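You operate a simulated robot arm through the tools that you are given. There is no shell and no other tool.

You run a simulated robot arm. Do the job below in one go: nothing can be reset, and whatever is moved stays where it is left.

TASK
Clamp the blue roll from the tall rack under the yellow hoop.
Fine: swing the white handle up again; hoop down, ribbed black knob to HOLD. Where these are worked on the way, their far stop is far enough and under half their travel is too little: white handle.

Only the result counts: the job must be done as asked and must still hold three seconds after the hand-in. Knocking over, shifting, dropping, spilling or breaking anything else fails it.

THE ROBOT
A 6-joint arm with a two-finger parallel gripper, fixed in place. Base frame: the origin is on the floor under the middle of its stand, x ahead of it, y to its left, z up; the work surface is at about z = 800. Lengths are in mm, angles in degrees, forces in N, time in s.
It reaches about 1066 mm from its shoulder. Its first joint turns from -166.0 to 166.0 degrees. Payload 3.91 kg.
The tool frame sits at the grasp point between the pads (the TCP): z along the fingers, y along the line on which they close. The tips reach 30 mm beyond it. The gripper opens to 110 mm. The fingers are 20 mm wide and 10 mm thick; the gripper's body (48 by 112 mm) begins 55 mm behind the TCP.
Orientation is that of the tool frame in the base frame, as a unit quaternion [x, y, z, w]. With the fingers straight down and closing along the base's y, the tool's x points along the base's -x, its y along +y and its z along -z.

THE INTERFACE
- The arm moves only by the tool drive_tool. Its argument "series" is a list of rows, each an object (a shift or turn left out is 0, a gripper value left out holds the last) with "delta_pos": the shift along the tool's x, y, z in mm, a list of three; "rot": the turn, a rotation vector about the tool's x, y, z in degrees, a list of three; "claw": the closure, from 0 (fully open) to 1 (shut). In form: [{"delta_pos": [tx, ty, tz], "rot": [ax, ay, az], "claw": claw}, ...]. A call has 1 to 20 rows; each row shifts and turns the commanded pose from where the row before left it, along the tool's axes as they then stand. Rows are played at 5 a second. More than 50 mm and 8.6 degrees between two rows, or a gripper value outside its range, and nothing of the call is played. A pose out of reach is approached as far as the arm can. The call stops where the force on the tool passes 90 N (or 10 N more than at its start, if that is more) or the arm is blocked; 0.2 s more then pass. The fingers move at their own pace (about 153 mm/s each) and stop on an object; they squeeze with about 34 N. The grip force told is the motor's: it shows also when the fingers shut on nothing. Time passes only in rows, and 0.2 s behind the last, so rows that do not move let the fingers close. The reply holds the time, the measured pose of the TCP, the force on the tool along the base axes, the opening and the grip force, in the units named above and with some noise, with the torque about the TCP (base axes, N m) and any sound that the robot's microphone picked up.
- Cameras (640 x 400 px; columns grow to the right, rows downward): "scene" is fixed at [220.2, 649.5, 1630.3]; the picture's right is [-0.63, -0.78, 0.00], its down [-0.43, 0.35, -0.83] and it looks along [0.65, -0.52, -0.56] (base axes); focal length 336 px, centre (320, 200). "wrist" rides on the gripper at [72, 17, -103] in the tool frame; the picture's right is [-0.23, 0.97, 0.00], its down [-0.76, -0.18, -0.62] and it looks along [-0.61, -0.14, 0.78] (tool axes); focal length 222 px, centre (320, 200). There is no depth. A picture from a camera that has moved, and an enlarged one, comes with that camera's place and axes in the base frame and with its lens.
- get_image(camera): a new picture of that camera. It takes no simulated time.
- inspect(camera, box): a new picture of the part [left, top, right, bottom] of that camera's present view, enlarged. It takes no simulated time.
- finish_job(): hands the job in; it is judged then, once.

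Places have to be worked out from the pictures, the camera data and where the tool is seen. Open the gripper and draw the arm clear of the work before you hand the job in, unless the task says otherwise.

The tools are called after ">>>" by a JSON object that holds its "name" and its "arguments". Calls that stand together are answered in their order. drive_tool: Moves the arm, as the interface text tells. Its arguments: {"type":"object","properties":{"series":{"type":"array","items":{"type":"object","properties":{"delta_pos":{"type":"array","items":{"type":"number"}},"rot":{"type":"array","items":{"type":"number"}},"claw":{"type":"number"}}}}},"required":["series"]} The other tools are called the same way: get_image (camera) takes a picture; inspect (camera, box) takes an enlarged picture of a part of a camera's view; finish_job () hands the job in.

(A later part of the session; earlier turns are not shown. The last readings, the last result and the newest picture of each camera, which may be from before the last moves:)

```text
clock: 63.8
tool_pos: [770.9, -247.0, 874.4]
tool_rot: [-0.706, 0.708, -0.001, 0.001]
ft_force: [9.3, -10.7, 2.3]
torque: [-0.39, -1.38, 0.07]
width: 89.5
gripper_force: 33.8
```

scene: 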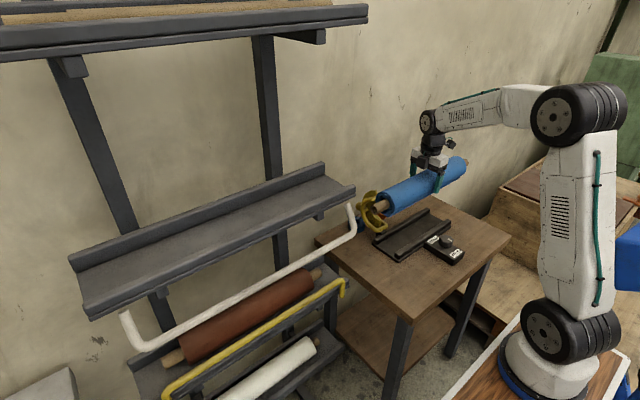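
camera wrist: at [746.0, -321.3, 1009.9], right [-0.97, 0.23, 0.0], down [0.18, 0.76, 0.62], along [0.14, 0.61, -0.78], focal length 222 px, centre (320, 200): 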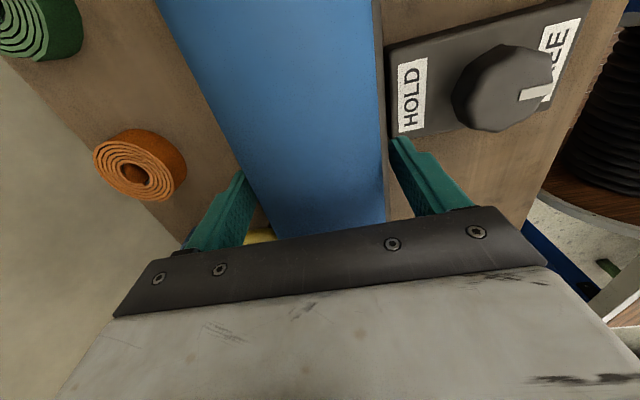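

Forces are small. I release gradually by opening a few millimetres beyond the roll, then look.

>>> {"name": "drive_tool", "arguments": {"series": [{"claw": 0.18}, {"claw": 0.15}, {"claw": 0.1}, {"claw": 0.05}, {}, {}]}}

>>> {"name": "inspect", "arguments": {"camera": "scene", "box": [375, 190, 455, 260]}}

>>> {"name": "get_image", "arguments": {"camera": "wrist"}}

```text
clock: 65.2
tool_pos: [769.2, -246.5, 873.8]
tool_rot: [-0.707, 0.708, 0.0, 0.001]
ft_force: [0.4, 0.6, -0.8]
torque: [-0.04, 0.02, 0.01]
width: 104.8
gripper_force: 0.1
```

```text
5.71 times, centred on (415, 225) of scene
camera zoom: at [220.2, 649.5, 1630.3], right [-0.63, -0.78, 0.0], down [-0.43, 0.35, -0.83], along [0.65, -0.52, -0.56], focal length 1921 px, centre (-223, 57)
```

zoom: 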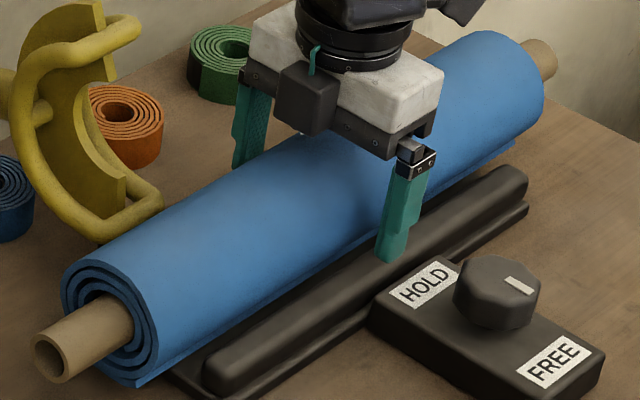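

```text
taken
camera wrist: at [751.6, -320.5, 978.7], right [-0.97, 0.23, 0.0], down [0.18, 0.76, 0.62], along [0.14, 0.61, -0.78], focal length 222 px, centre (320, 200)
```

wrist: 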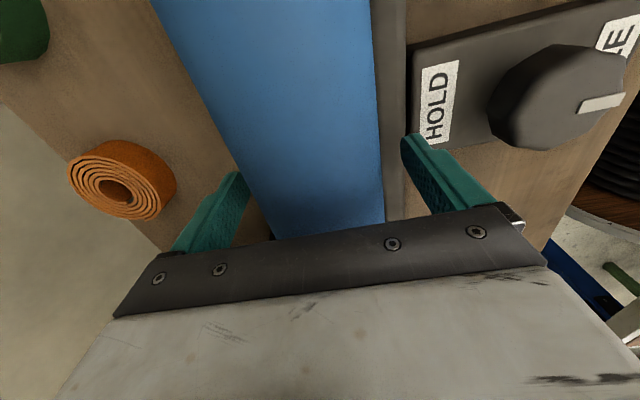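

The roll rests in the cradle and the hand carries no load. I retract straight up and look at the roll and hoop.

>>> {"name": "drive_tool", "arguments": {"series": [{"claw": 0.0, "delta_pos": [0, 0, -5]}, {"delta_pos": [0, 0, -15]}, {"delta_pos": [0, 0, -30]}, {"delta_pos": [0, 0, -40]}, {"delta_pos": [0, 0, -40]}, {"delta_pos": [0, 0, -40]}, {"delta_pos": [0, 0, -40]}, {}]}}

>>> {"name": "get_image", "arguments": {"camera": "wrist"}}

>>> {"name": "inspect", "arguments": {"camera": "scene", "box": [345, 170, 465, 270]}}

```text
clock: 67.0
tool_pos: [770.1, -247.5, 1086.0]
tool_rot: [-0.707, 0.707, 0.0, 0.0]
ft_force: [0.2, -0.6, 0.4]
torque: [0.0, 0.0, -0.02]
width: 110.0
gripper_force: 0.0
```

```text
taken
camera wrist: at [752.2, -321.5, 1189.1], right [-0.97, 0.23, 0.0], down [0.18, 0.76, 0.62], along [0.14, 0.61, -0.78], focal length 222 px, centre (320, 200)
```

wrist: 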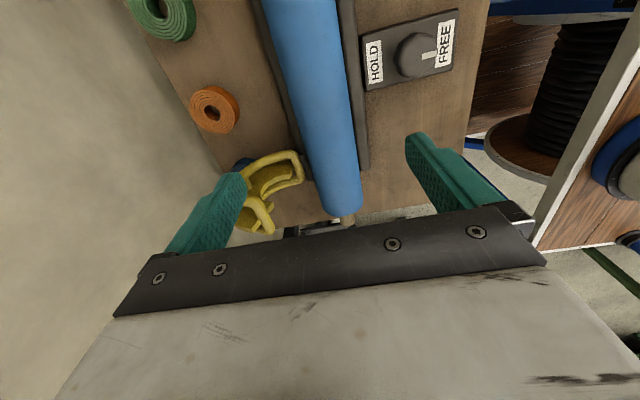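

```text
4.00 times, centred on (405, 220) of scene
camera zoom: at [220.2, 649.5, 1630.3], right [-0.63, -0.78, 0.0], down [-0.43, 0.35, -0.83], along [0.65, -0.52, -0.56], focal length 1345 px, centre (-20, 120)
```

zoom: 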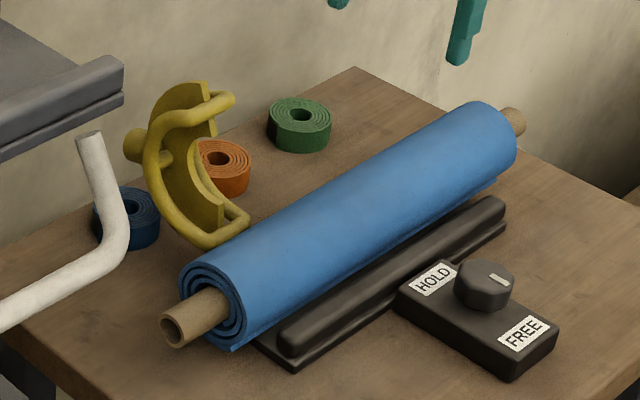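

The roll lies in the cradle. I enlarge the hoop in the wrist view to understand its shape and locate its top.

>>> {"name": "inspect", "arguments": {"camera": "wrist", "box": [180, 130, 380, 250]}}

>>> {"name": "inspect", "arguments": {"camera": "scene", "box": [365, 180, 415, 240]}}

```text
3.20 times, centred on (280, 190) of wrist
camera zoom: at [752.2, -321.5, 1189.1], right [-0.97, 0.23, 0.0], down [0.18, 0.76, 0.62], along [0.14, 0.61, -0.78], focal length 711 px, centre (448, 232)
```

zoom: 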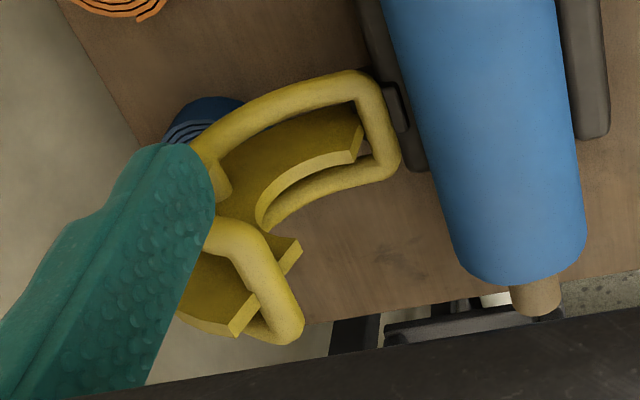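

```text
6.67 times, centred on (390, 210) of scene
camera zoom: at [220.2, 649.5, 1630.3], right [-0.63, -0.78, 0.0], down [-0.43, 0.35, -0.83], along [0.65, -0.52, -0.56], focal length 2241 px, centre (-147, 133)
```

zoom: 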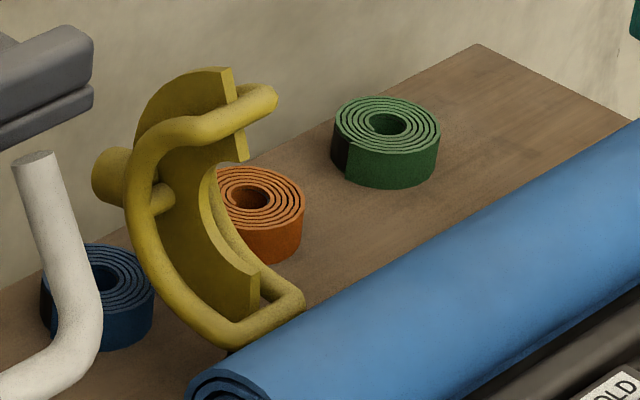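

The hoop is a C-shaped saddle opening toward -x, with a stub handle on its back. Its tip is at (872, -145, 969), its hinge is near (834, 851), and the stub end is near (950, -144, 875). Gripping the stub across y and lifting it over in an arc is the natural motion. I turn the hand back so the fingers close along y and move above the hoop to look.

>>> {"name": "drive_tool", "arguments": {"series": [{"rot": [0, 0, 8.2]}, {"rot": [0, 0, 8.2]}, {"rot": [0, 0, 8.2]}, {"rot": [0, 0, 8.2]}, {"rot": [0, 0, 8.2]}, {"rot": [0, 0, 8.2]}, {"rot": [0, 0, 8.2]}, {"rot": [0, 0, 8.2]}, {"rot": [0, 0, 8.2]}, {"rot": [0, 0, 8.2]}, {"rot": [0, 0, 8.0]}, {"delta_pos": [-30, 33, 0], "claw": 0.45}, {"delta_pos": [-30, 35, 0]}, {"delta_pos": [-30, 35, 0]}, {}]}}

>>> {"name": "get_image", "arguments": {"camera": "wrist"}}

>>> {"name": "get_image", "arguments": {"camera": "scene"}}

```text
clock: 70.2
tool_pos: [859.0, -143.6, 1085.6]
tool_rot: [0.001, 1.0, 0.0, 0.001]
ft_force: [-0.1, 0.8, 0.8]
torque: [-0.02, -0.02, -0.02]
width: 60.4
gripper_force: 0.1
```

```text
taken
camera wrist: at [787.1, -128.2, 1189.4], right [0.23, 0.97, 0.0], down [0.76, -0.18, 0.62], along [0.61, -0.14, -0.78], focal length 222 px, centre (320, 200)
```

wrist: 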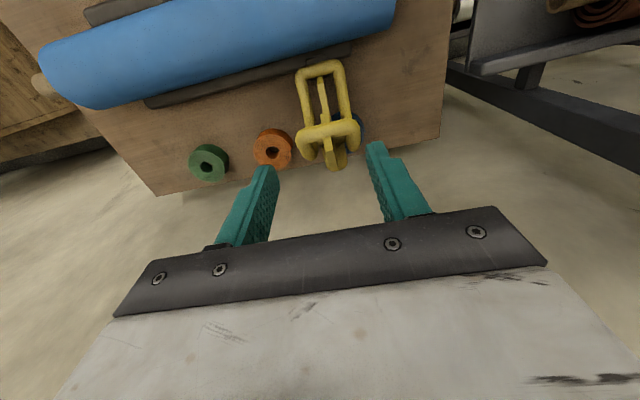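

```text
taken
```

scene: 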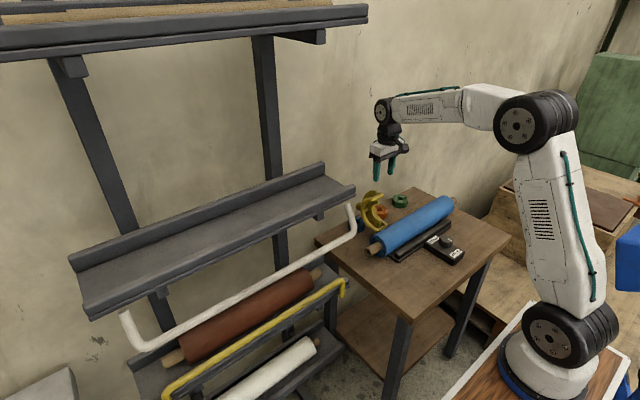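

I enlarge the hoop in this view to find the stub.

>>> {"name": "inspect", "arguments": {"camera": "wrist", "box": [230, 40, 430, 190]}}

```text
2.67 times, centred on (330, 115) of wrist
camera zoom: at [787.1, -128.2, 1189.4], right [0.23, 0.97, 0.0], down [0.76, -0.18, 0.62], along [0.61, -0.14, -0.78], focal length 592 px, centre (293, 427)
```

zoom: 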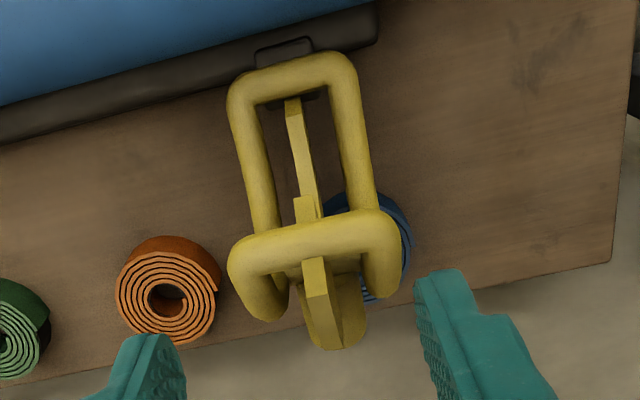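

I now see two rods about ±34 mm either side of y ≈ -140, with the stub between them, sticking out toward +x. The simplest safe motion is to straddle the stub with the fingers about 60 mm apart and push both rods over from behind. I tilt the hand 16° so the wrist stays away from the wall, and go behind the hoop.

>>> {"name": "drive_tool", "arguments": {"series": [{"rot": [0, -8, 0]}, {"rot": [0, -8, 0]}, {"delta_pos": [-28.7, 1, 16.2]}, {"delta_pos": [-28.7, 1, 16.2]}, {"delta_pos": [-28.7, 1, 16.2]}, {}]}}

>>> {"name": "get_image", "arguments": {"camera": "wrist"}}

>>> {"name": "inspect", "arguments": {"camera": "scene", "box": [330, 100, 450, 250]}}

```text
clock: 71.6
tool_pos: [955.8, -141.5, 1062.6]
tool_rot: [0.001, 0.99, -0.001, 0.14]
ft_force: [0.1, -0.1, 0.8]
torque: [-0.02, 0.01, -0.01]
width: 60.5
gripper_force: 0.0
```

```text
taken
camera wrist: at [856.6, -125.7, 1141.7], right [0.22, 0.97, 0.06], down [0.56, -0.18, 0.81], along [0.8, -0.14, -0.58], focal length 222 px, centre (320, 200)
```

wrist: 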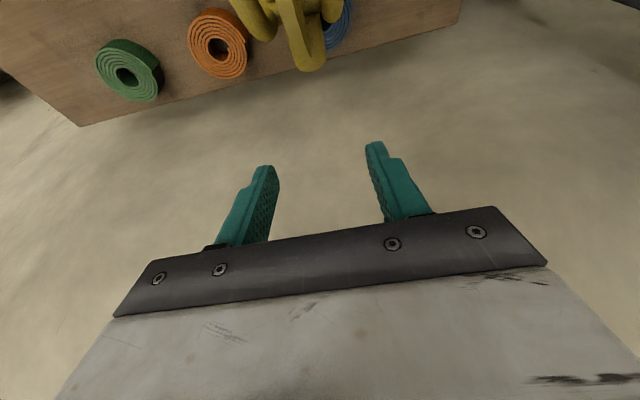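

```text
2.67 times, centred on (390, 175) of scene
camera zoom: at [220.2, 649.5, 1630.3], right [-0.63, -0.78, 0.0], down [-0.43, 0.35, -0.83], along [0.65, -0.52, -0.56], focal length 896 px, centre (133, 267)
```

zoom: 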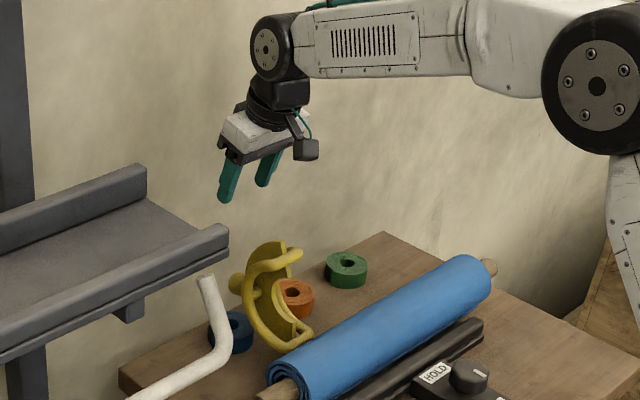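

The hand is above and behind the hoop, and clear of the wall and rack. I lower to tip height ~931, behind the rods and straddling the stub.

>>> {"name": "drive_tool", "arguments": {"series": [{"delta_pos": [7, 0.5, 24.5]}, {"delta_pos": [7, 0.5, 24.5]}, {"delta_pos": [7, 0, 24.5]}, {"delta_pos": [7, 0, 24.5]}, {}]}}

>>> {"name": "get_image", "arguments": {"camera": "wrist"}}

>>> {"name": "inspect", "arguments": {"camera": "scene", "box": [330, 130, 430, 250]}}

```text
clock: 72.8
tool_pos: [954.8, -139.2, 959.6]
tool_rot: [0.001, 0.99, -0.001, 0.139]
ft_force: [-0.6, -0.6, -0.2]
torque: [-0.01, -0.01, 0.01]
width: 60.4
gripper_force: 0.1
```

```text
taken
camera wrist: at [856.8, -123.9, 1039.7], right [0.22, 0.97, 0.06], down [0.56, -0.18, 0.81], along [0.8, -0.14, -0.58], focal length 222 px, centre (320, 200)
```

wrist: 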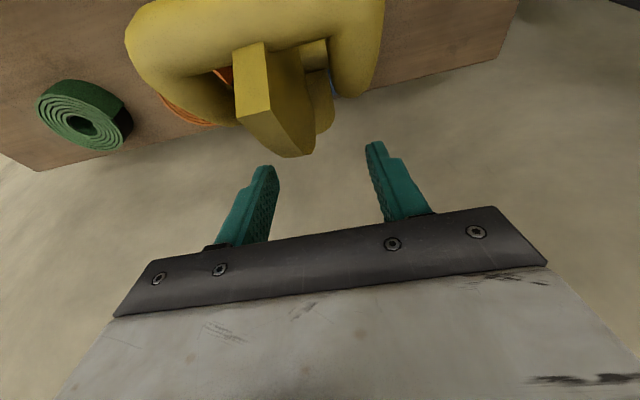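

```text
3.33 times, centred on (380, 190) of scene
camera zoom: at [220.2, 649.5, 1630.3], right [-0.63, -0.78, 0.0], down [-0.43, 0.35, -0.83], along [0.65, -0.52, -0.56], focal length 1121 px, centre (120, 233)
```

zoom: 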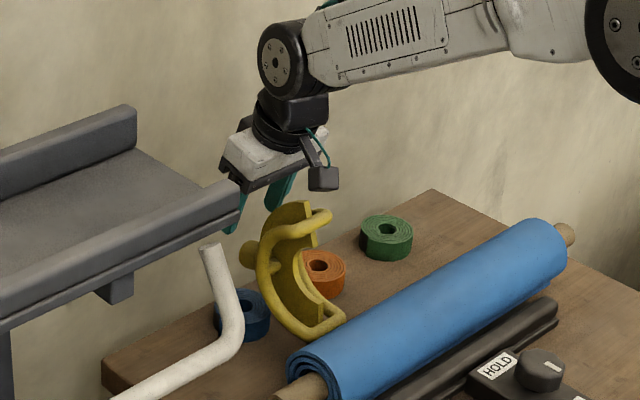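

The fingers straddle the stub and sit behind the two rods. I push toward -x in 10 mm steps, watching the force.

>>> {"name": "drive_tool", "arguments": {"series": [{"delta_pos": [9.6, 0, -2.76]}, {"delta_pos": [9.6, 0, -2.76]}, {"delta_pos": [9.6, 0, -2.76]}, {"delta_pos": [9.6, 0, -2.76]}, {}]}}

>>> {"name": "get_image", "arguments": {"camera": "wrist"}}

>>> {"name": "inspect", "arguments": {"camera": "scene", "box": [330, 130, 430, 250]}}

```text
clock: 74.0
tool_pos: [918.3, -139.2, 962.2]
tool_rot: [0.0, 0.99, 0.0, 0.143]
ft_force: [17.6, -0.1, 15.8]
torque: [0.07, -0.55, 0.23]
width: 60.4
gripper_force: 0.1
```

```text
taken
camera wrist: at [818.2, -124.1, 1042.0], right [0.22, 0.97, 0.06], down [0.55, -0.18, 0.81], along [0.8, -0.14, -0.58], focal length 222 px, centre (320, 200)
```

wrist: 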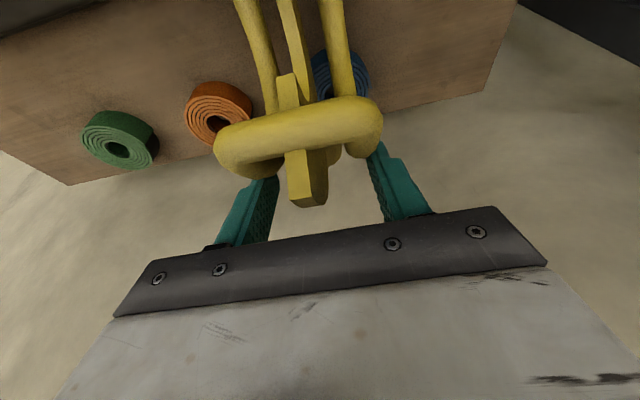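

```text
3.33 times, centred on (380, 190) of scene
camera zoom: at [220.2, 649.5, 1630.3], right [-0.63, -0.78, 0.0], down [-0.43, 0.35, -0.83], along [0.65, -0.52, -0.56], focal length 1121 px, centre (120, 233)
```

zoom: 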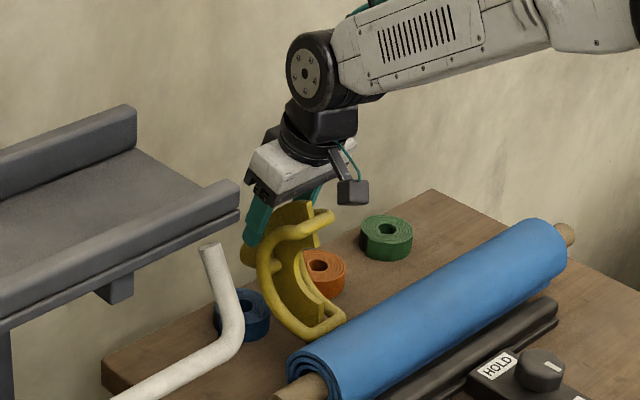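

The fingers press on the rods (24 N), but the force line passes almost through the hinge. I follow the hinge arc instead, moving up and toward -x together, so the contact carries the hoop over.

>>> {"name": "drive_tool", "arguments": {"series": [{"delta_pos": [4.8, 0, -8.66]}, {"delta_pos": [5.9, 0, -8.45]}, {"delta_pos": [6.65, 0, -7.63]}, {"delta_pos": [7.41, 0, -6.81]}, {}]}}

>>> {"name": "get_image", "arguments": {"camera": "wrist"}}

>>> {"name": "inspect", "arguments": {"camera": "scene", "box": [330, 130, 430, 250]}}

```text
clock: 75.2
tool_pos: [884.4, -139.7, 986.1]
tool_rot: [0.001, 0.99, 0.0, 0.142]
ft_force: [20.7, 0.7, 39.5]
torque: [0.04, -0.56, 0.18]
width: 60.5
gripper_force: 0.1
```

```text
taken
camera wrist: at [785.2, -124.0, 1066.0], right [0.22, 0.97, 0.06], down [0.55, -0.18, 0.81], along [0.8, -0.14, -0.58], focal length 222 px, centre (320, 200)
```

wrist: 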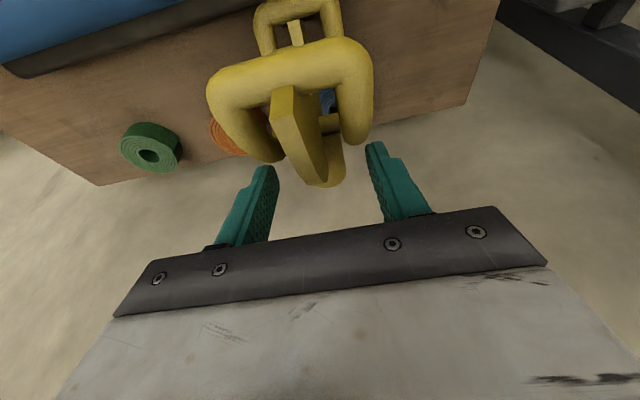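

```text
3.33 times, centred on (380, 190) of scene
camera zoom: at [220.2, 649.5, 1630.3], right [-0.63, -0.78, 0.0], down [-0.43, 0.35, -0.83], along [0.65, -0.52, -0.56], focal length 1121 px, centre (120, 233)
```

zoom: 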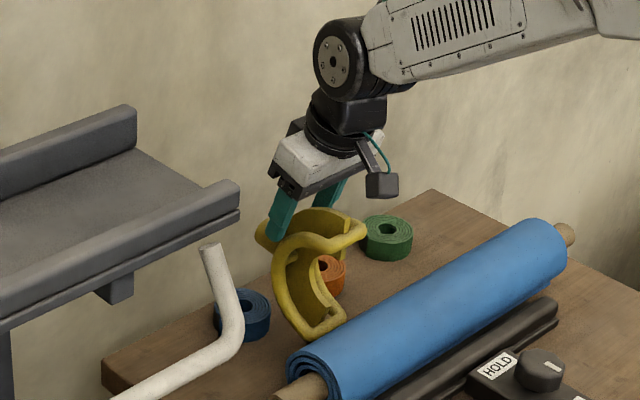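

The hoop has swung forward about 20–25° and follows the fingers. I lighten the contact slightly and keep following the arc.

>>> {"name": "drive_tool", "arguments": {"series": [{"delta_pos": [7.0, 0, -8.0]}, {"delta_pos": [7.4, 0, -6.8]}, {"delta_pos": [8.2, 0, -5.4]}, {"delta_pos": [9.1, 0, -4.7]}, {}]}}

>>> {"name": "get_image", "arguments": {"camera": "wrist"}}

>>> {"name": "inspect", "arguments": {"camera": "scene", "box": [330, 130, 430, 250]}}

```text
clock: 76.4
tool_pos: [844.4, -139.7, 998.0]
tool_rot: [0.001, 0.99, 0.001, 0.138]
ft_force: [0.2, -0.2, 6.0]
torque: [-0.14, -0.01, 0.02]
width: 60.4
gripper_force: 0.0
```

```text
taken
camera wrist: at [745.7, -124.3, 1077.9], right [0.22, 0.97, 0.06], down [0.56, -0.18, 0.81], along [0.8, -0.14, -0.59], focal length 222 px, centre (320, 200)
```

wrist: 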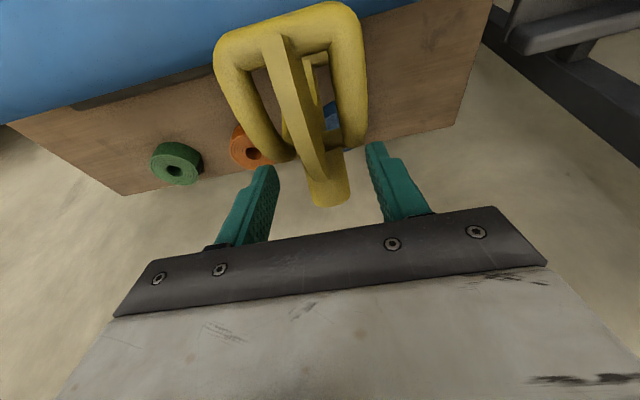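

```text
3.33 times, centred on (380, 190) of scene
camera zoom: at [220.2, 649.5, 1630.3], right [-0.63, -0.78, 0.0], down [-0.43, 0.35, -0.83], along [0.65, -0.52, -0.56], focal length 1121 px, centre (120, 233)
```

zoom: 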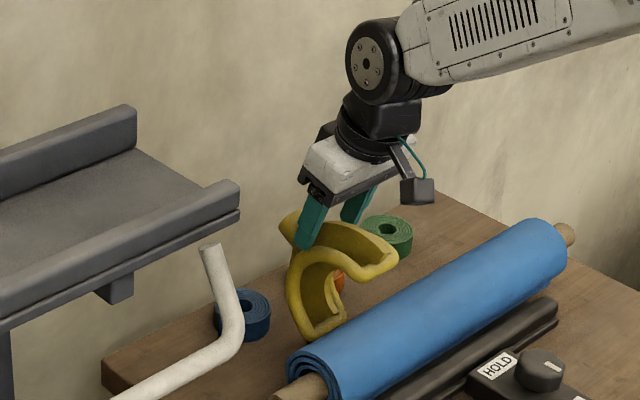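

The hoop is past 50° and moves with light force (6 N). I keep following the arc, now slightly downward.

>>> {"name": "drive_tool", "arguments": {"series": [{"delta_pos": [9.9, 0, -1.8]}, {"delta_pos": [10.4, 0, 0.1]}, {"delta_pos": [10.7, 0, 1.1]}, {}]}}

>>> {"name": "get_image", "arguments": {"camera": "wrist"}}

>>> {"name": "inspect", "arguments": {"camera": "scene", "box": [330, 130, 430, 250]}}

```text
clock: 77.4
tool_pos: [813.7, -139.9, 996.0]
tool_rot: [0.0, 0.989, -0.001, 0.145]
ft_force: [-11.4, 0.4, 65.0]
torque: [0.35, 0.43, 0.43]
width: 60.3
gripper_force: 0.2
```

```text
taken
camera wrist: at [715.6, -124.0, 1075.1], right [0.22, 0.97, 0.06], down [0.55, -0.18, 0.81], along [0.8, -0.14, -0.58], focal length 222 px, centre (320, 200)
```

wrist: 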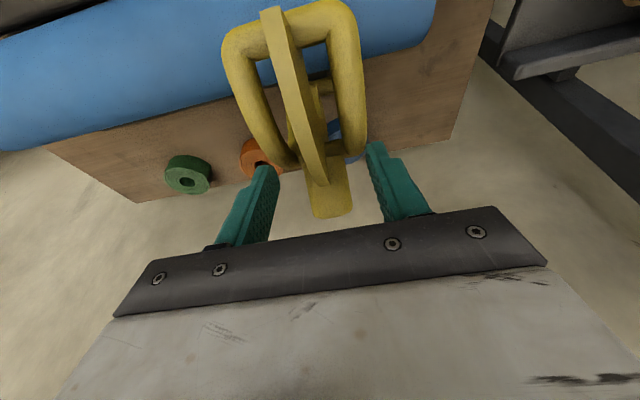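

```text
3.33 times, centred on (380, 190) of scene
camera zoom: at [220.2, 649.5, 1630.3], right [-0.63, -0.78, 0.0], down [-0.43, 0.35, -0.83], along [0.65, -0.52, -0.56], focal length 1121 px, centre (120, 233)
```

zoom: 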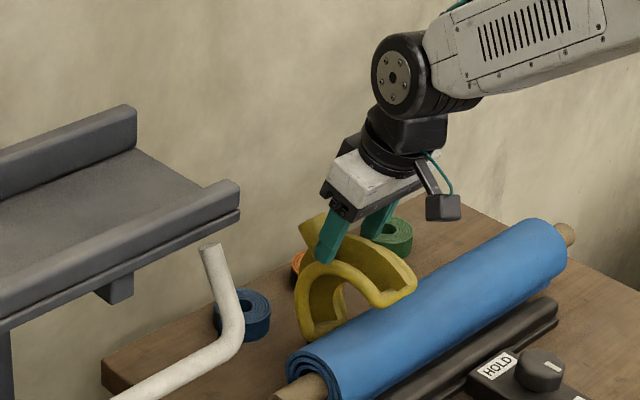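

The hoop is near 65° and now past its balance point, with the contact pressing mostly down. I continue forward and down along the arc with less pressure.

>>> {"name": "drive_tool", "arguments": {"series": [{"delta_pos": [8.4, 0, -3.4]}, {"delta_pos": [9.2, 0, -0.6]}, {"delta_pos": [9.5, 0, 0.4]}, {}]}}

>>> {"name": "get_image", "arguments": {"camera": "wrist"}}

>>> {"name": "inspect", "arguments": {"camera": "scene", "box": [330, 130, 430, 250]}}

```text
clock: 78.4
tool_pos: [786.7, -139.0, 986.3]
tool_rot: [0.0, 0.99, 0.001, 0.139]
ft_force: [-13.5, -3.9, 28.6]
torque: [-0.38, 0.46, -0.09]
width: 60.3
gripper_force: 0.0
```

```text
taken
camera wrist: at [688.3, -124.2, 1067.0], right [0.22, 0.97, 0.06], down [0.56, -0.18, 0.81], along [0.8, -0.14, -0.58], focal length 222 px, centre (320, 200)
```

wrist: 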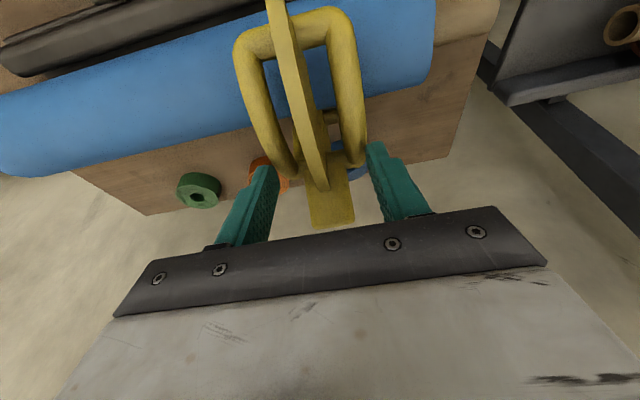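

```text
3.33 times, centred on (380, 190) of scene
camera zoom: at [220.2, 649.5, 1630.3], right [-0.63, -0.78, 0.0], down [-0.43, 0.35, -0.83], along [0.65, -0.52, -0.56], focal length 1121 px, centre (120, 233)
```

zoom: 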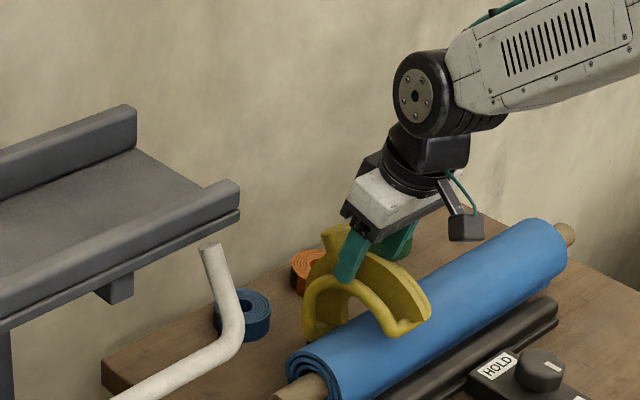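

The hoop is at about 80° and coming over the roll. I continue forward and down along its arc.

>>> {"name": "drive_tool", "arguments": {"series": [{"delta_pos": [9.75, 0, 1.4]}, {"delta_pos": [10.2, 0, 2.8]}, {"delta_pos": [10.4, 0, 3.8]}, {}]}}

>>> {"name": "get_image", "arguments": {"camera": "wrist"}}

>>> {"name": "inspect", "arguments": {"camera": "scene", "box": [340, 150, 440, 270]}}

```text
clock: 79.4
tool_pos: [760.0, -139.3, 970.9]
tool_rot: [0.0, 0.99, 0.0, 0.139]
ft_force: [-8.8, -0.7, 10.7]
torque: [-0.34, 0.15, -0.26]
width: 61.5
gripper_force: 0.9
```

```text
taken
camera wrist: at [662.1, -123.6, 1051.0], right [0.22, 0.97, 0.06], down [0.56, -0.18, 0.81], along [0.8, -0.14, -0.58], focal length 222 px, centre (320, 200)
```

wrist: 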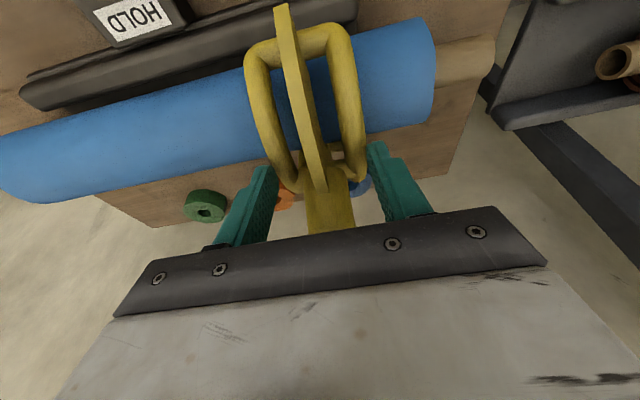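

```text
3.33 times, centred on (390, 210) of scene
camera zoom: at [220.2, 649.5, 1630.3], right [-0.63, -0.78, 0.0], down [-0.43, 0.35, -0.83], along [0.65, -0.52, -0.56], focal length 1121 px, centre (87, 167)
```

zoom: 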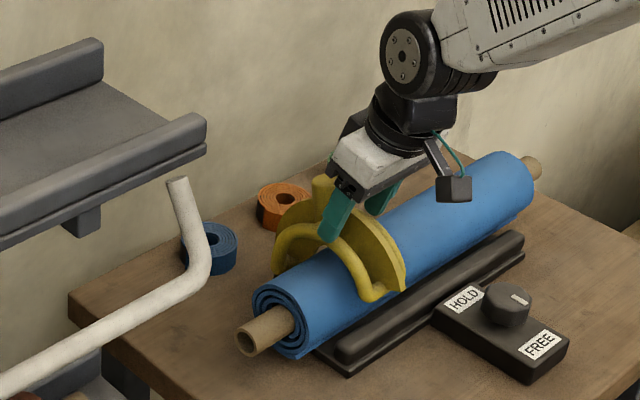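

The hoop is now over the roll, nearly closed, with light forces. I keep pressing it down along the arc.

>>> {"name": "drive_tool", "arguments": {"series": [{"delta_pos": [8.9, 0, 5.8]}, {"delta_pos": [8.9, 0, 5.8]}, {}]}}

>>> {"name": "inspect", "arguments": {"camera": "scene", "box": [340, 150, 440, 270]}}

>>> {"name": "get_image", "arguments": {"camera": "wrist"}}

```text
clock: 80.2
tool_pos: [748.9, -138.7, 955.4]
tool_rot: [-0.001, 0.99, 0.0, 0.14]
ft_force: [1.3, 0.0, 0.1]
torque: [0.01, -0.02, 0.02]
width: 60.4
gripper_force: 0.1
```

```text
3.33 times, centred on (390, 210) of scene
camera zoom: at [220.2, 649.5, 1630.3], right [-0.63, -0.78, 0.0], down [-0.43, 0.35, -0.83], along [0.65, -0.52, -0.56], focal length 1121 px, centre (87, 167)
```

zoom: 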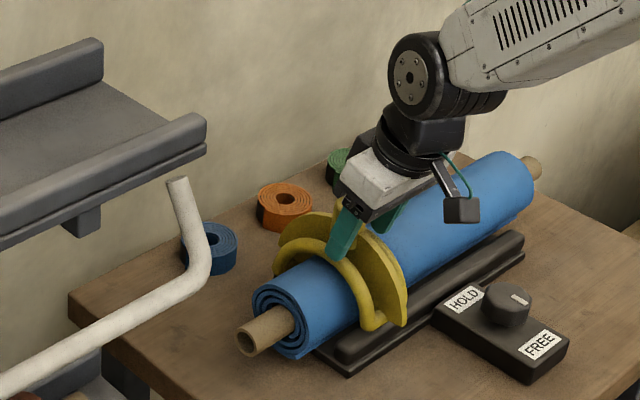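

```text
taken
camera wrist: at [649.9, -123.2, 1034.6], right [0.22, 0.97, 0.06], down [0.56, -0.18, 0.81], along [0.8, -0.14, -0.58], focal length 222 px, centre (320, 200)
```

wrist: 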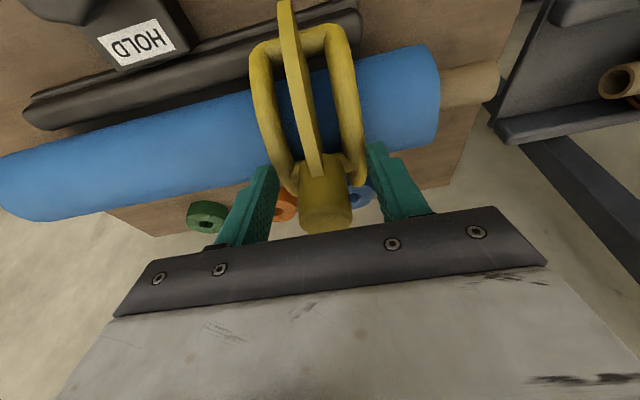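

The hoop has dropped onto the roll by itself, and the hand reads no force. I back out along the fingers and inspect the hoop.

>>> {"name": "drive_tool", "arguments": {"series": [{"delta_pos": [0, 0, -20]}, {"delta_pos": [0, 0, -35]}, {"delta_pos": [0, 0, -40]}, {"delta_pos": [0, 0, -40]}, {}]}}

>>> {"name": "inspect", "arguments": {"camera": "scene", "box": [360, 180, 460, 270]}}

>>> {"name": "get_image", "arguments": {"camera": "wrist"}}

```text
clock: 81.4
tool_pos: [710.8, -140.1, 1084.8]
tool_rot: [0.002, 0.99, 0.0, 0.14]
ft_force: [-0.2, -0.4, -0.2]
torque: [0.02, -0.02, 0.03]
width: 60.6
gripper_force: 0.1
```

```text
4.44 times, centred on (410, 225) of scene
camera zoom: at [220.2, 649.5, 1630.3], right [-0.63, -0.78, 0.0], down [-0.43, 0.35, -0.83], along [0.65, -0.52, -0.56], focal length 1494 px, centre (-80, 89)
```

zoom: 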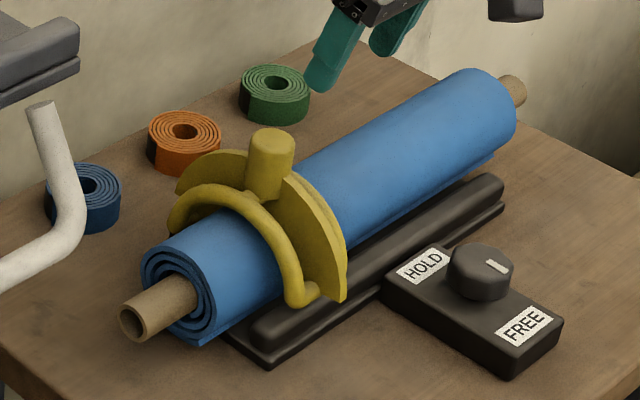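

```text
taken
camera wrist: at [611.5, -124.9, 1165.1], right [0.22, 0.97, 0.06], down [0.56, -0.18, 0.81], along [0.8, -0.14, -0.58], focal length 222 px, centre (320, 200)
```

wrist: 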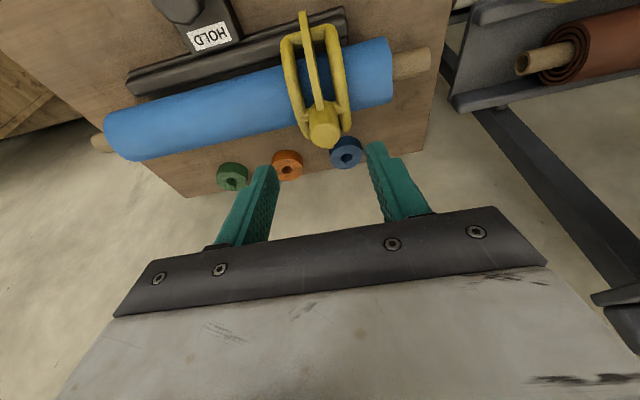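

The hoop lies over the roll with its stub pointing up, top at about (770, -142, 958). To be sure it is seated I straighten the hand, close the fingers and press gently on top of the stub.

>>> {"name": "drive_tool", "arguments": {"series": [{"rot": [0, 8, 0], "claw": 1.0}, {"rot": [0, 8, 0]}, {"delta_pos": [-30, -2.5, 0]}, {"delta_pos": [-29, 0, 0]}, {"delta_pos": [0, 0, 30]}, {"delta_pos": [0, 0, 30]}, {"delta_pos": [0, 0, 20]}, {}]}}

>>> {"name": "inspect", "arguments": {"camera": "scene", "box": [360, 160, 460, 270]}}

>>> {"name": "get_image", "arguments": {"camera": "wrist"}}

```text
clock: 83.2
tool_pos: [769.2, -143.7, 1003.0]
tool_rot: [0.001, 1.0, 0.0, 0.001]
ft_force: [0.0, 0.5, -0.8]
torque: [0.01, 0.01, 0.03]
width: 0.0
gripper_force: 34.4
```

```text
3.64 times, centred on (410, 215) of scene
camera zoom: at [220.2, 649.5, 1630.3], right [-0.63, -0.78, 0.0], down [-0.43, 0.35, -0.83], along [0.65, -0.52, -0.56], focal length 1222 px, centre (-7, 146)
```

zoom: 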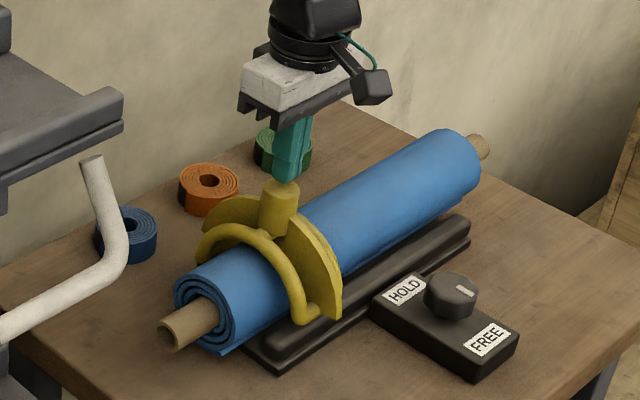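

```text
taken
camera wrist: at [696.8, -127.3, 1108.3], right [0.23, 0.97, 0.0], down [0.76, -0.18, 0.62], along [0.61, -0.14, -0.78], focal length 222 px, centre (320, 200)
```

wrist: 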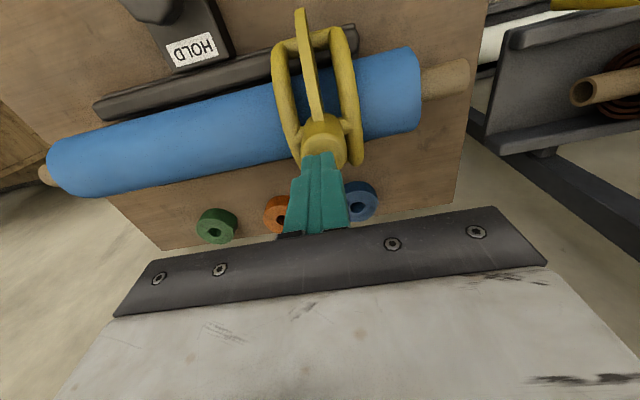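

The closed fingertips are right above the stub. I press down in small steps and watch the force.

>>> {"name": "drive_tool", "arguments": {"series": [{"delta_pos": [0, 0, 6]}, {"delta_pos": [0, 0, 4]}, {"delta_pos": [0, 0, 3]}, {"delta_pos": [0, 0, 2]}, {}]}}

```text
clock: 84.4
tool_pos: [769.9, -141.9, 995.6]
tool_rot: [0.0, 1.0, -0.001, 0.007]
ft_force: [-16.7, 2.2, 30.8]
torque: [0.15, 0.63, 0.06]
width: 0.0
gripper_force: 34.4
stopped in row 5: the force on the tool passed its limit at 91 N (the readings are from after the stop); the commanded pose is now the measured one
```

The stub resisted 91 N at tip z ≈ 965 without giving, so the hoop is firmly seated on the roll. I back off upward and check that nothing has shifted.

>>> {"name": "drive_tool", "arguments": {"series": [{"delta_pos": [0, 0, -10]}, {"delta_pos": [0, 0, -30]}, {"delta_pos": [0, 0, -40]}, {}]}}

>>> {"name": "inspect", "arguments": {"camera": "scene", "box": [360, 160, 460, 270]}}

>>> {"name": "get_image", "arguments": {"camera": "wrist"}}

```text
clock: 85.4
tool_pos: [771.2, -142.5, 1073.9]
tool_rot: [-0.001, 1.0, -0.001, 0.004]
ft_force: [0.4, 0.3, 0.7]
torque: [0.01, -0.01, 0.04]
width: 0.3
gripper_force: 33.7
```

```text
3.64 times, centred on (410, 215) of scene
camera zoom: at [220.2, 649.5, 1630.3], right [-0.63, -0.78, 0.0], down [-0.43, 0.35, -0.83], along [0.65, -0.52, -0.56], focal length 1222 px, centre (-7, 146)
```

zoom: 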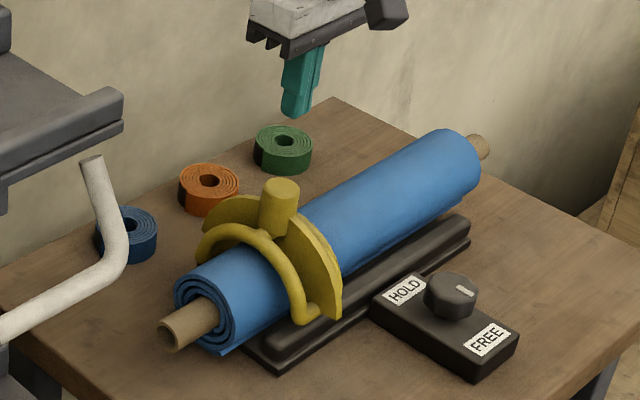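

```text
taken
camera wrist: at [696.9, -127.4, 1177.7], right [0.23, 0.97, 0.0], down [0.76, -0.18, 0.63], along [0.61, -0.14, -0.78], focal length 222 px, centre (320, 200)
```

wrist: 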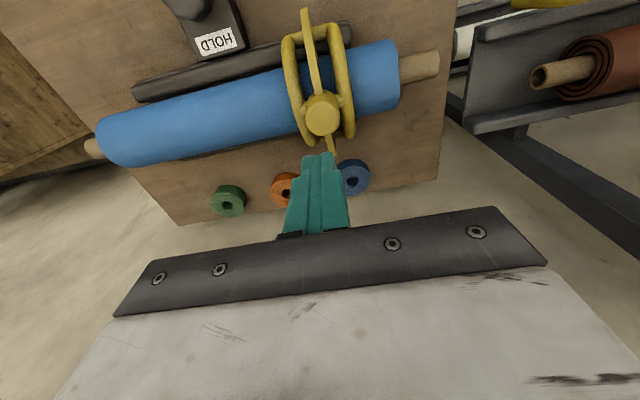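

All is as it should be. Next is the knob near (643, -260). I open the fingers, move above it and take a close look.

>>> {"name": "drive_tool", "arguments": {"series": [{"delta_pos": [32, -29.4, 0], "claw": 0.25}, {"delta_pos": [32, -29.4, 18]}, {"delta_pos": [32, -29.4, 28]}, {"delta_pos": [32, -29.4, 28]}, {}]}}

>>> {"name": "get_image", "arguments": {"camera": "wrist"}}

>>> {"name": "inspect", "arguments": {"camera": "scene", "box": [400, 190, 480, 270]}}

```text
refused: row 3 steps farther than a row can; nothing moved
```

```text
taken
camera wrist: at [696.9, -127.4, 1177.7], right [0.23, 0.97, 0.0], down [0.76, -0.18, 0.63], along [0.61, -0.14, -0.78], focal length 222 px, centre (320, 200)
```

wrist: 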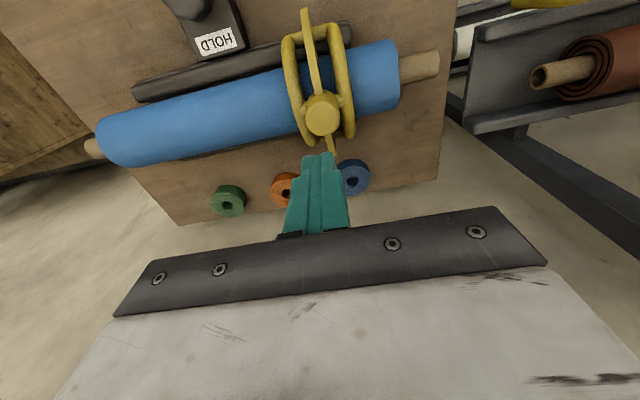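

```text
5.00 times, centred on (440, 230) of scene
camera zoom: at [220.2, 649.5, 1630.3], right [-0.63, -0.78, 0.0], down [-0.43, 0.35, -0.83], along [0.65, -0.52, -0.56], focal length 1681 px, centre (-280, 50)
```

zoom: 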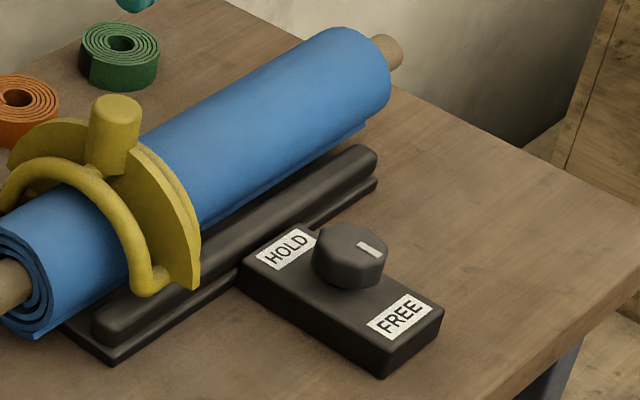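

That call exceeded the step limit, so nothing moved. I repeat it with smaller steps.

>>> {"name": "drive_tool", "arguments": {"series": [{"delta_pos": [26, -24, 0], "claw": 0.25}, {"delta_pos": [26, -24, 10]}, {"delta_pos": [26, -24, 20]}, {"delta_pos": [26, -24, 22]}, {"delta_pos": [24, -21.5, 22]}, {}]}}

>>> {"name": "get_image", "arguments": {"camera": "wrist"}}

```text
clock: 86.8
tool_pos: [643.5, -260.7, 998.0]
tool_rot: [0.001, 1.0, -0.001, 0.004]
ft_force: [0.1, 0.0, -1.4]
torque: [0.01, 0.01, -0.04]
width: 82.2
gripper_force: 0.0
```

```text
taken
camera wrist: at [568.8, -244.9, 1101.5], right [0.23, 0.97, 0.0], down [0.76, -0.18, 0.63], along [0.61, -0.14, -0.78], focal length 222 px, centre (320, 200)
```

wrist: 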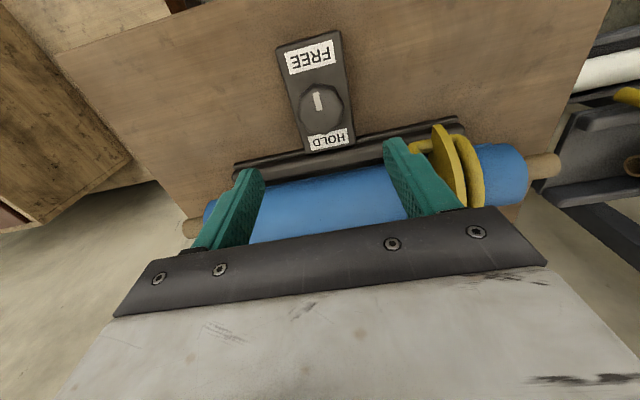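

I enlarge the knob to read its centre, size and pointer.

>>> {"name": "inspect", "arguments": {"camera": "wrist", "box": [260, 20, 380, 160]}}

```text
2.86 times, centred on (320, 90) of wrist
camera zoom: at [568.8, -244.9, 1101.5], right [0.23, 0.97, 0.0], down [0.76, -0.18, 0.63], along [0.61, -0.14, -0.78], focal length 635 px, centre (320, 514)
```

zoom: 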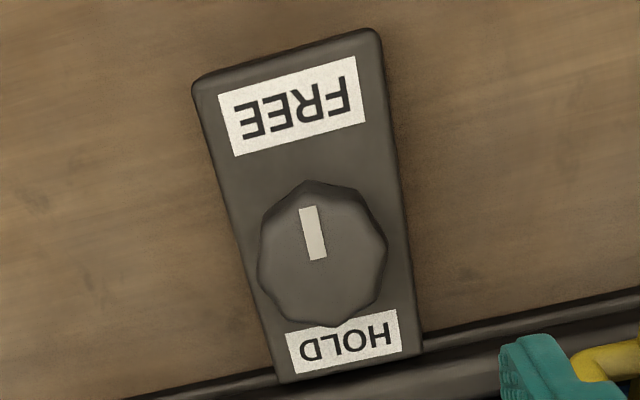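

The pointer aims exactly at FREE (-x) and HOLD is on the opposite side, so this is a half turn. The knob is about 47 mm across, centred near (638, -260), top z ≈ 855. I descend to just above it and check centring.

>>> {"name": "drive_tool", "arguments": {"series": [{"delta_pos": [2, 0.7, 35]}, {"delta_pos": [2, 0, 35]}, {"delta_pos": [1, 0, 25]}, {}]}}

>>> {"name": "inspect", "arguments": {"camera": "wrist", "box": [220, 70, 420, 240]}}

>>> {"name": "inspect", "arguments": {"camera": "scene", "box": [410, 190, 490, 270]}}

```text
clock: 87.8
tool_pos: [638.7, -259.7, 904.4]
tool_rot: [0.001, 1.0, -0.001, 0.005]
ft_force: [0.0, 0.1, 0.0]
torque: [0.03, 0.0, -0.01]
width: 82.5
gripper_force: 0.1
```

```text
2.35 times, centred on (320, 155) of wrist
camera zoom: at [564.5, -243.9, 1007.3], right [0.23, 0.97, 0.0], down [0.76, -0.18, 0.63], along [0.61, -0.14, -0.78], focal length 523 px, centre (320, 306)
```

zoom: 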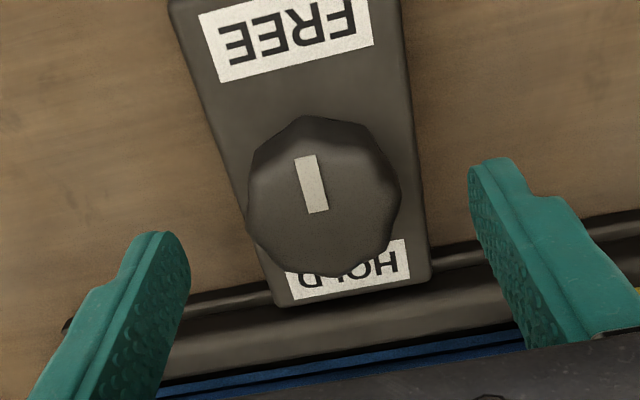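

```text
5.00 times, centred on (450, 230) of scene
camera zoom: at [220.2, 649.5, 1630.3], right [-0.63, -0.78, 0.0], down [-0.43, 0.35, -0.83], along [0.65, -0.52, -0.56], focal length 1681 px, centre (-330, 50)
```

zoom: 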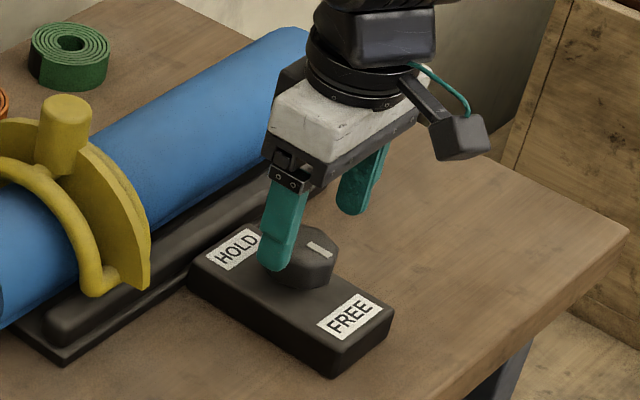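

The knob sits centrally between the fingers. I shift 1 mm toward +x, descend so the tips reach about z 843 (above the box top), and close on the knob.

>>> {"name": "drive_tool", "arguments": {"series": [{"delta_pos": [-1, -0.5, 15]}, {"delta_pos": [0, 0, 10]}, {"delta_pos": [0, 0, 6]}, {}, {"claw": 0.5}, {"claw": 1.0}, {}, {}]}}

>>> {"name": "inspect", "arguments": {"camera": "wrist", "box": [220, 70, 420, 240]}}

>>> {"name": "inspect", "arguments": {"camera": "scene", "box": [410, 190, 490, 270]}}

```text
clock: 89.6
tool_pos: [640.5, -259.9, 872.5]
tool_rot: [0.0, 1.0, 0.0, 0.005]
ft_force: [-0.4, 6.4, -2.2]
torque: [0.32, -0.15, -0.08]
width: 47.5
gripper_force: 45.2
```

```text
2.35 times, centred on (320, 155) of wrist
camera zoom: at [566.4, -244.4, 976.0], right [0.23, 0.97, 0.0], down [0.76, -0.18, 0.63], along [0.61, -0.14, -0.78], focal length 523 px, centre (320, 306)
```

zoom: 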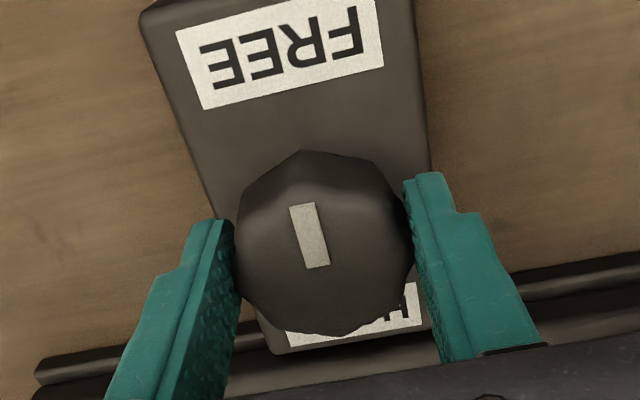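

```text
5.00 times, centred on (450, 230) of scene
camera zoom: at [220.2, 649.5, 1630.3], right [-0.63, -0.78, 0.0], down [-0.43, 0.35, -0.83], along [0.65, -0.52, -0.56], focal length 1681 px, centre (-330, 50)
```

zoom: 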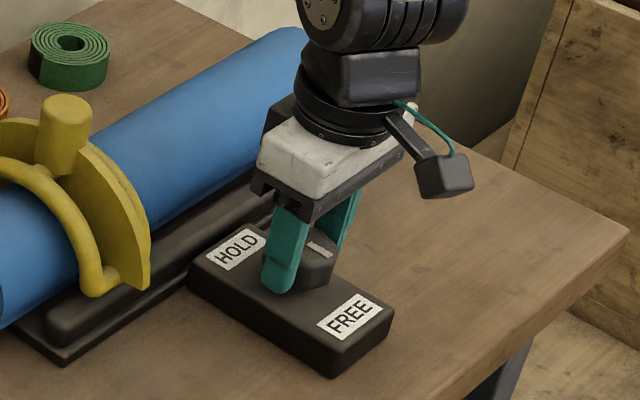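

The knob is gripped (47.5 mm) with little side force. I try a small turn of -8° about the tool axis and read the torque.

>>> {"name": "drive_tool", "arguments": {"series": [{"rot": [0, 0, -4]}, {"rot": [0, 0, -4]}, {}]}}

>>> {"name": "inspect", "arguments": {"camera": "wrist", "box": [220, 70, 420, 240]}}

```text
clock: 90.4
tool_pos: [639.6, -259.7, 872.1]
tool_rot: [-0.069, 0.998, -0.002, 0.004]
ft_force: [1.6, 4.0, -3.0]
torque: [0.08, 0.03, -0.55]
width: 46.8
gripper_force: 45.2
```

```text
2.35 times, centred on (320, 155) of wrist
camera zoom: at [564.6, -255.0, 976.2], right [0.09, 1.0, 0.0], down [0.77, -0.07, 0.63], along [0.63, -0.06, -0.78], focal length 523 px, centre (320, 306)
```

zoom: 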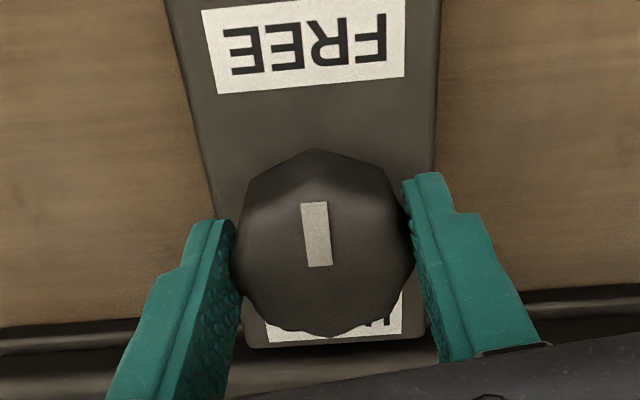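

The pointer stayed fixed in the room while the hand turned (torque -0.55), so that direction is at its stop. I turn the other way, +24°, and check.

>>> {"name": "drive_tool", "arguments": {"series": [{"rot": [0, 0, 8]}, {"rot": [0, 0, 8]}, {"rot": [0, 0, 8]}, {}]}}

>>> {"name": "inspect", "arguments": {"camera": "wrist", "box": [220, 70, 420, 240]}}

```text
clock: 91.4
tool_pos: [639.7, -259.1, 872.6]
tool_rot: [0.141, 0.99, 0.0, 0.004]
ft_force: [1.3, 11.9, -4.0]
torque: [0.29, 0.01, 0.05]
width: 47.2
gripper_force: 45.3
```

```text
2.35 times, centred on (320, 155) of wrist
camera zoom: at [574.0, -224.3, 976.3], right [0.49, 0.87, 0.0], down [0.68, -0.38, 0.63], along [0.55, -0.31, -0.78], focal length 523 px, centre (320, 306)
```

zoom: 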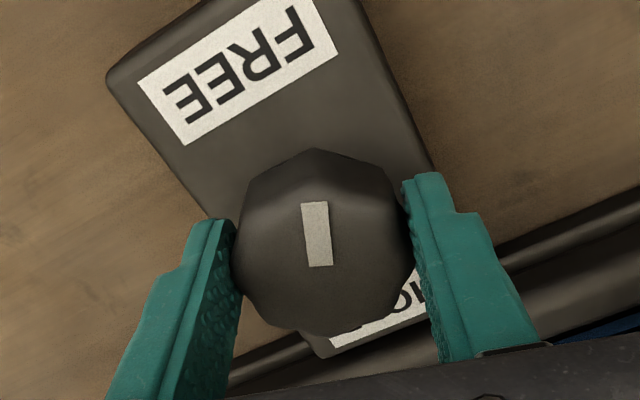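

Now the knob turns with the hand at almost no torque. I continue in the same direction by another 40°.

>>> {"name": "drive_tool", "arguments": {"series": [{"rot": [0, 0, 8]}, {"rot": [0, 0, 8]}, {"rot": [0, 0, 8]}, {"rot": [0, 0, 8]}, {"rot": [0, 0, 8]}, {}]}}

```text
clock: 92.8
tool_pos: [641.3, -259.4, 874.1]
tool_rot: [0.47, 0.883, 0.001, 0.005]
ft_force: [24.4, 45.9, -2.4]
torque: [1.46, -0.43, 0.11]
width: 47.3
gripper_force: 45.0
```

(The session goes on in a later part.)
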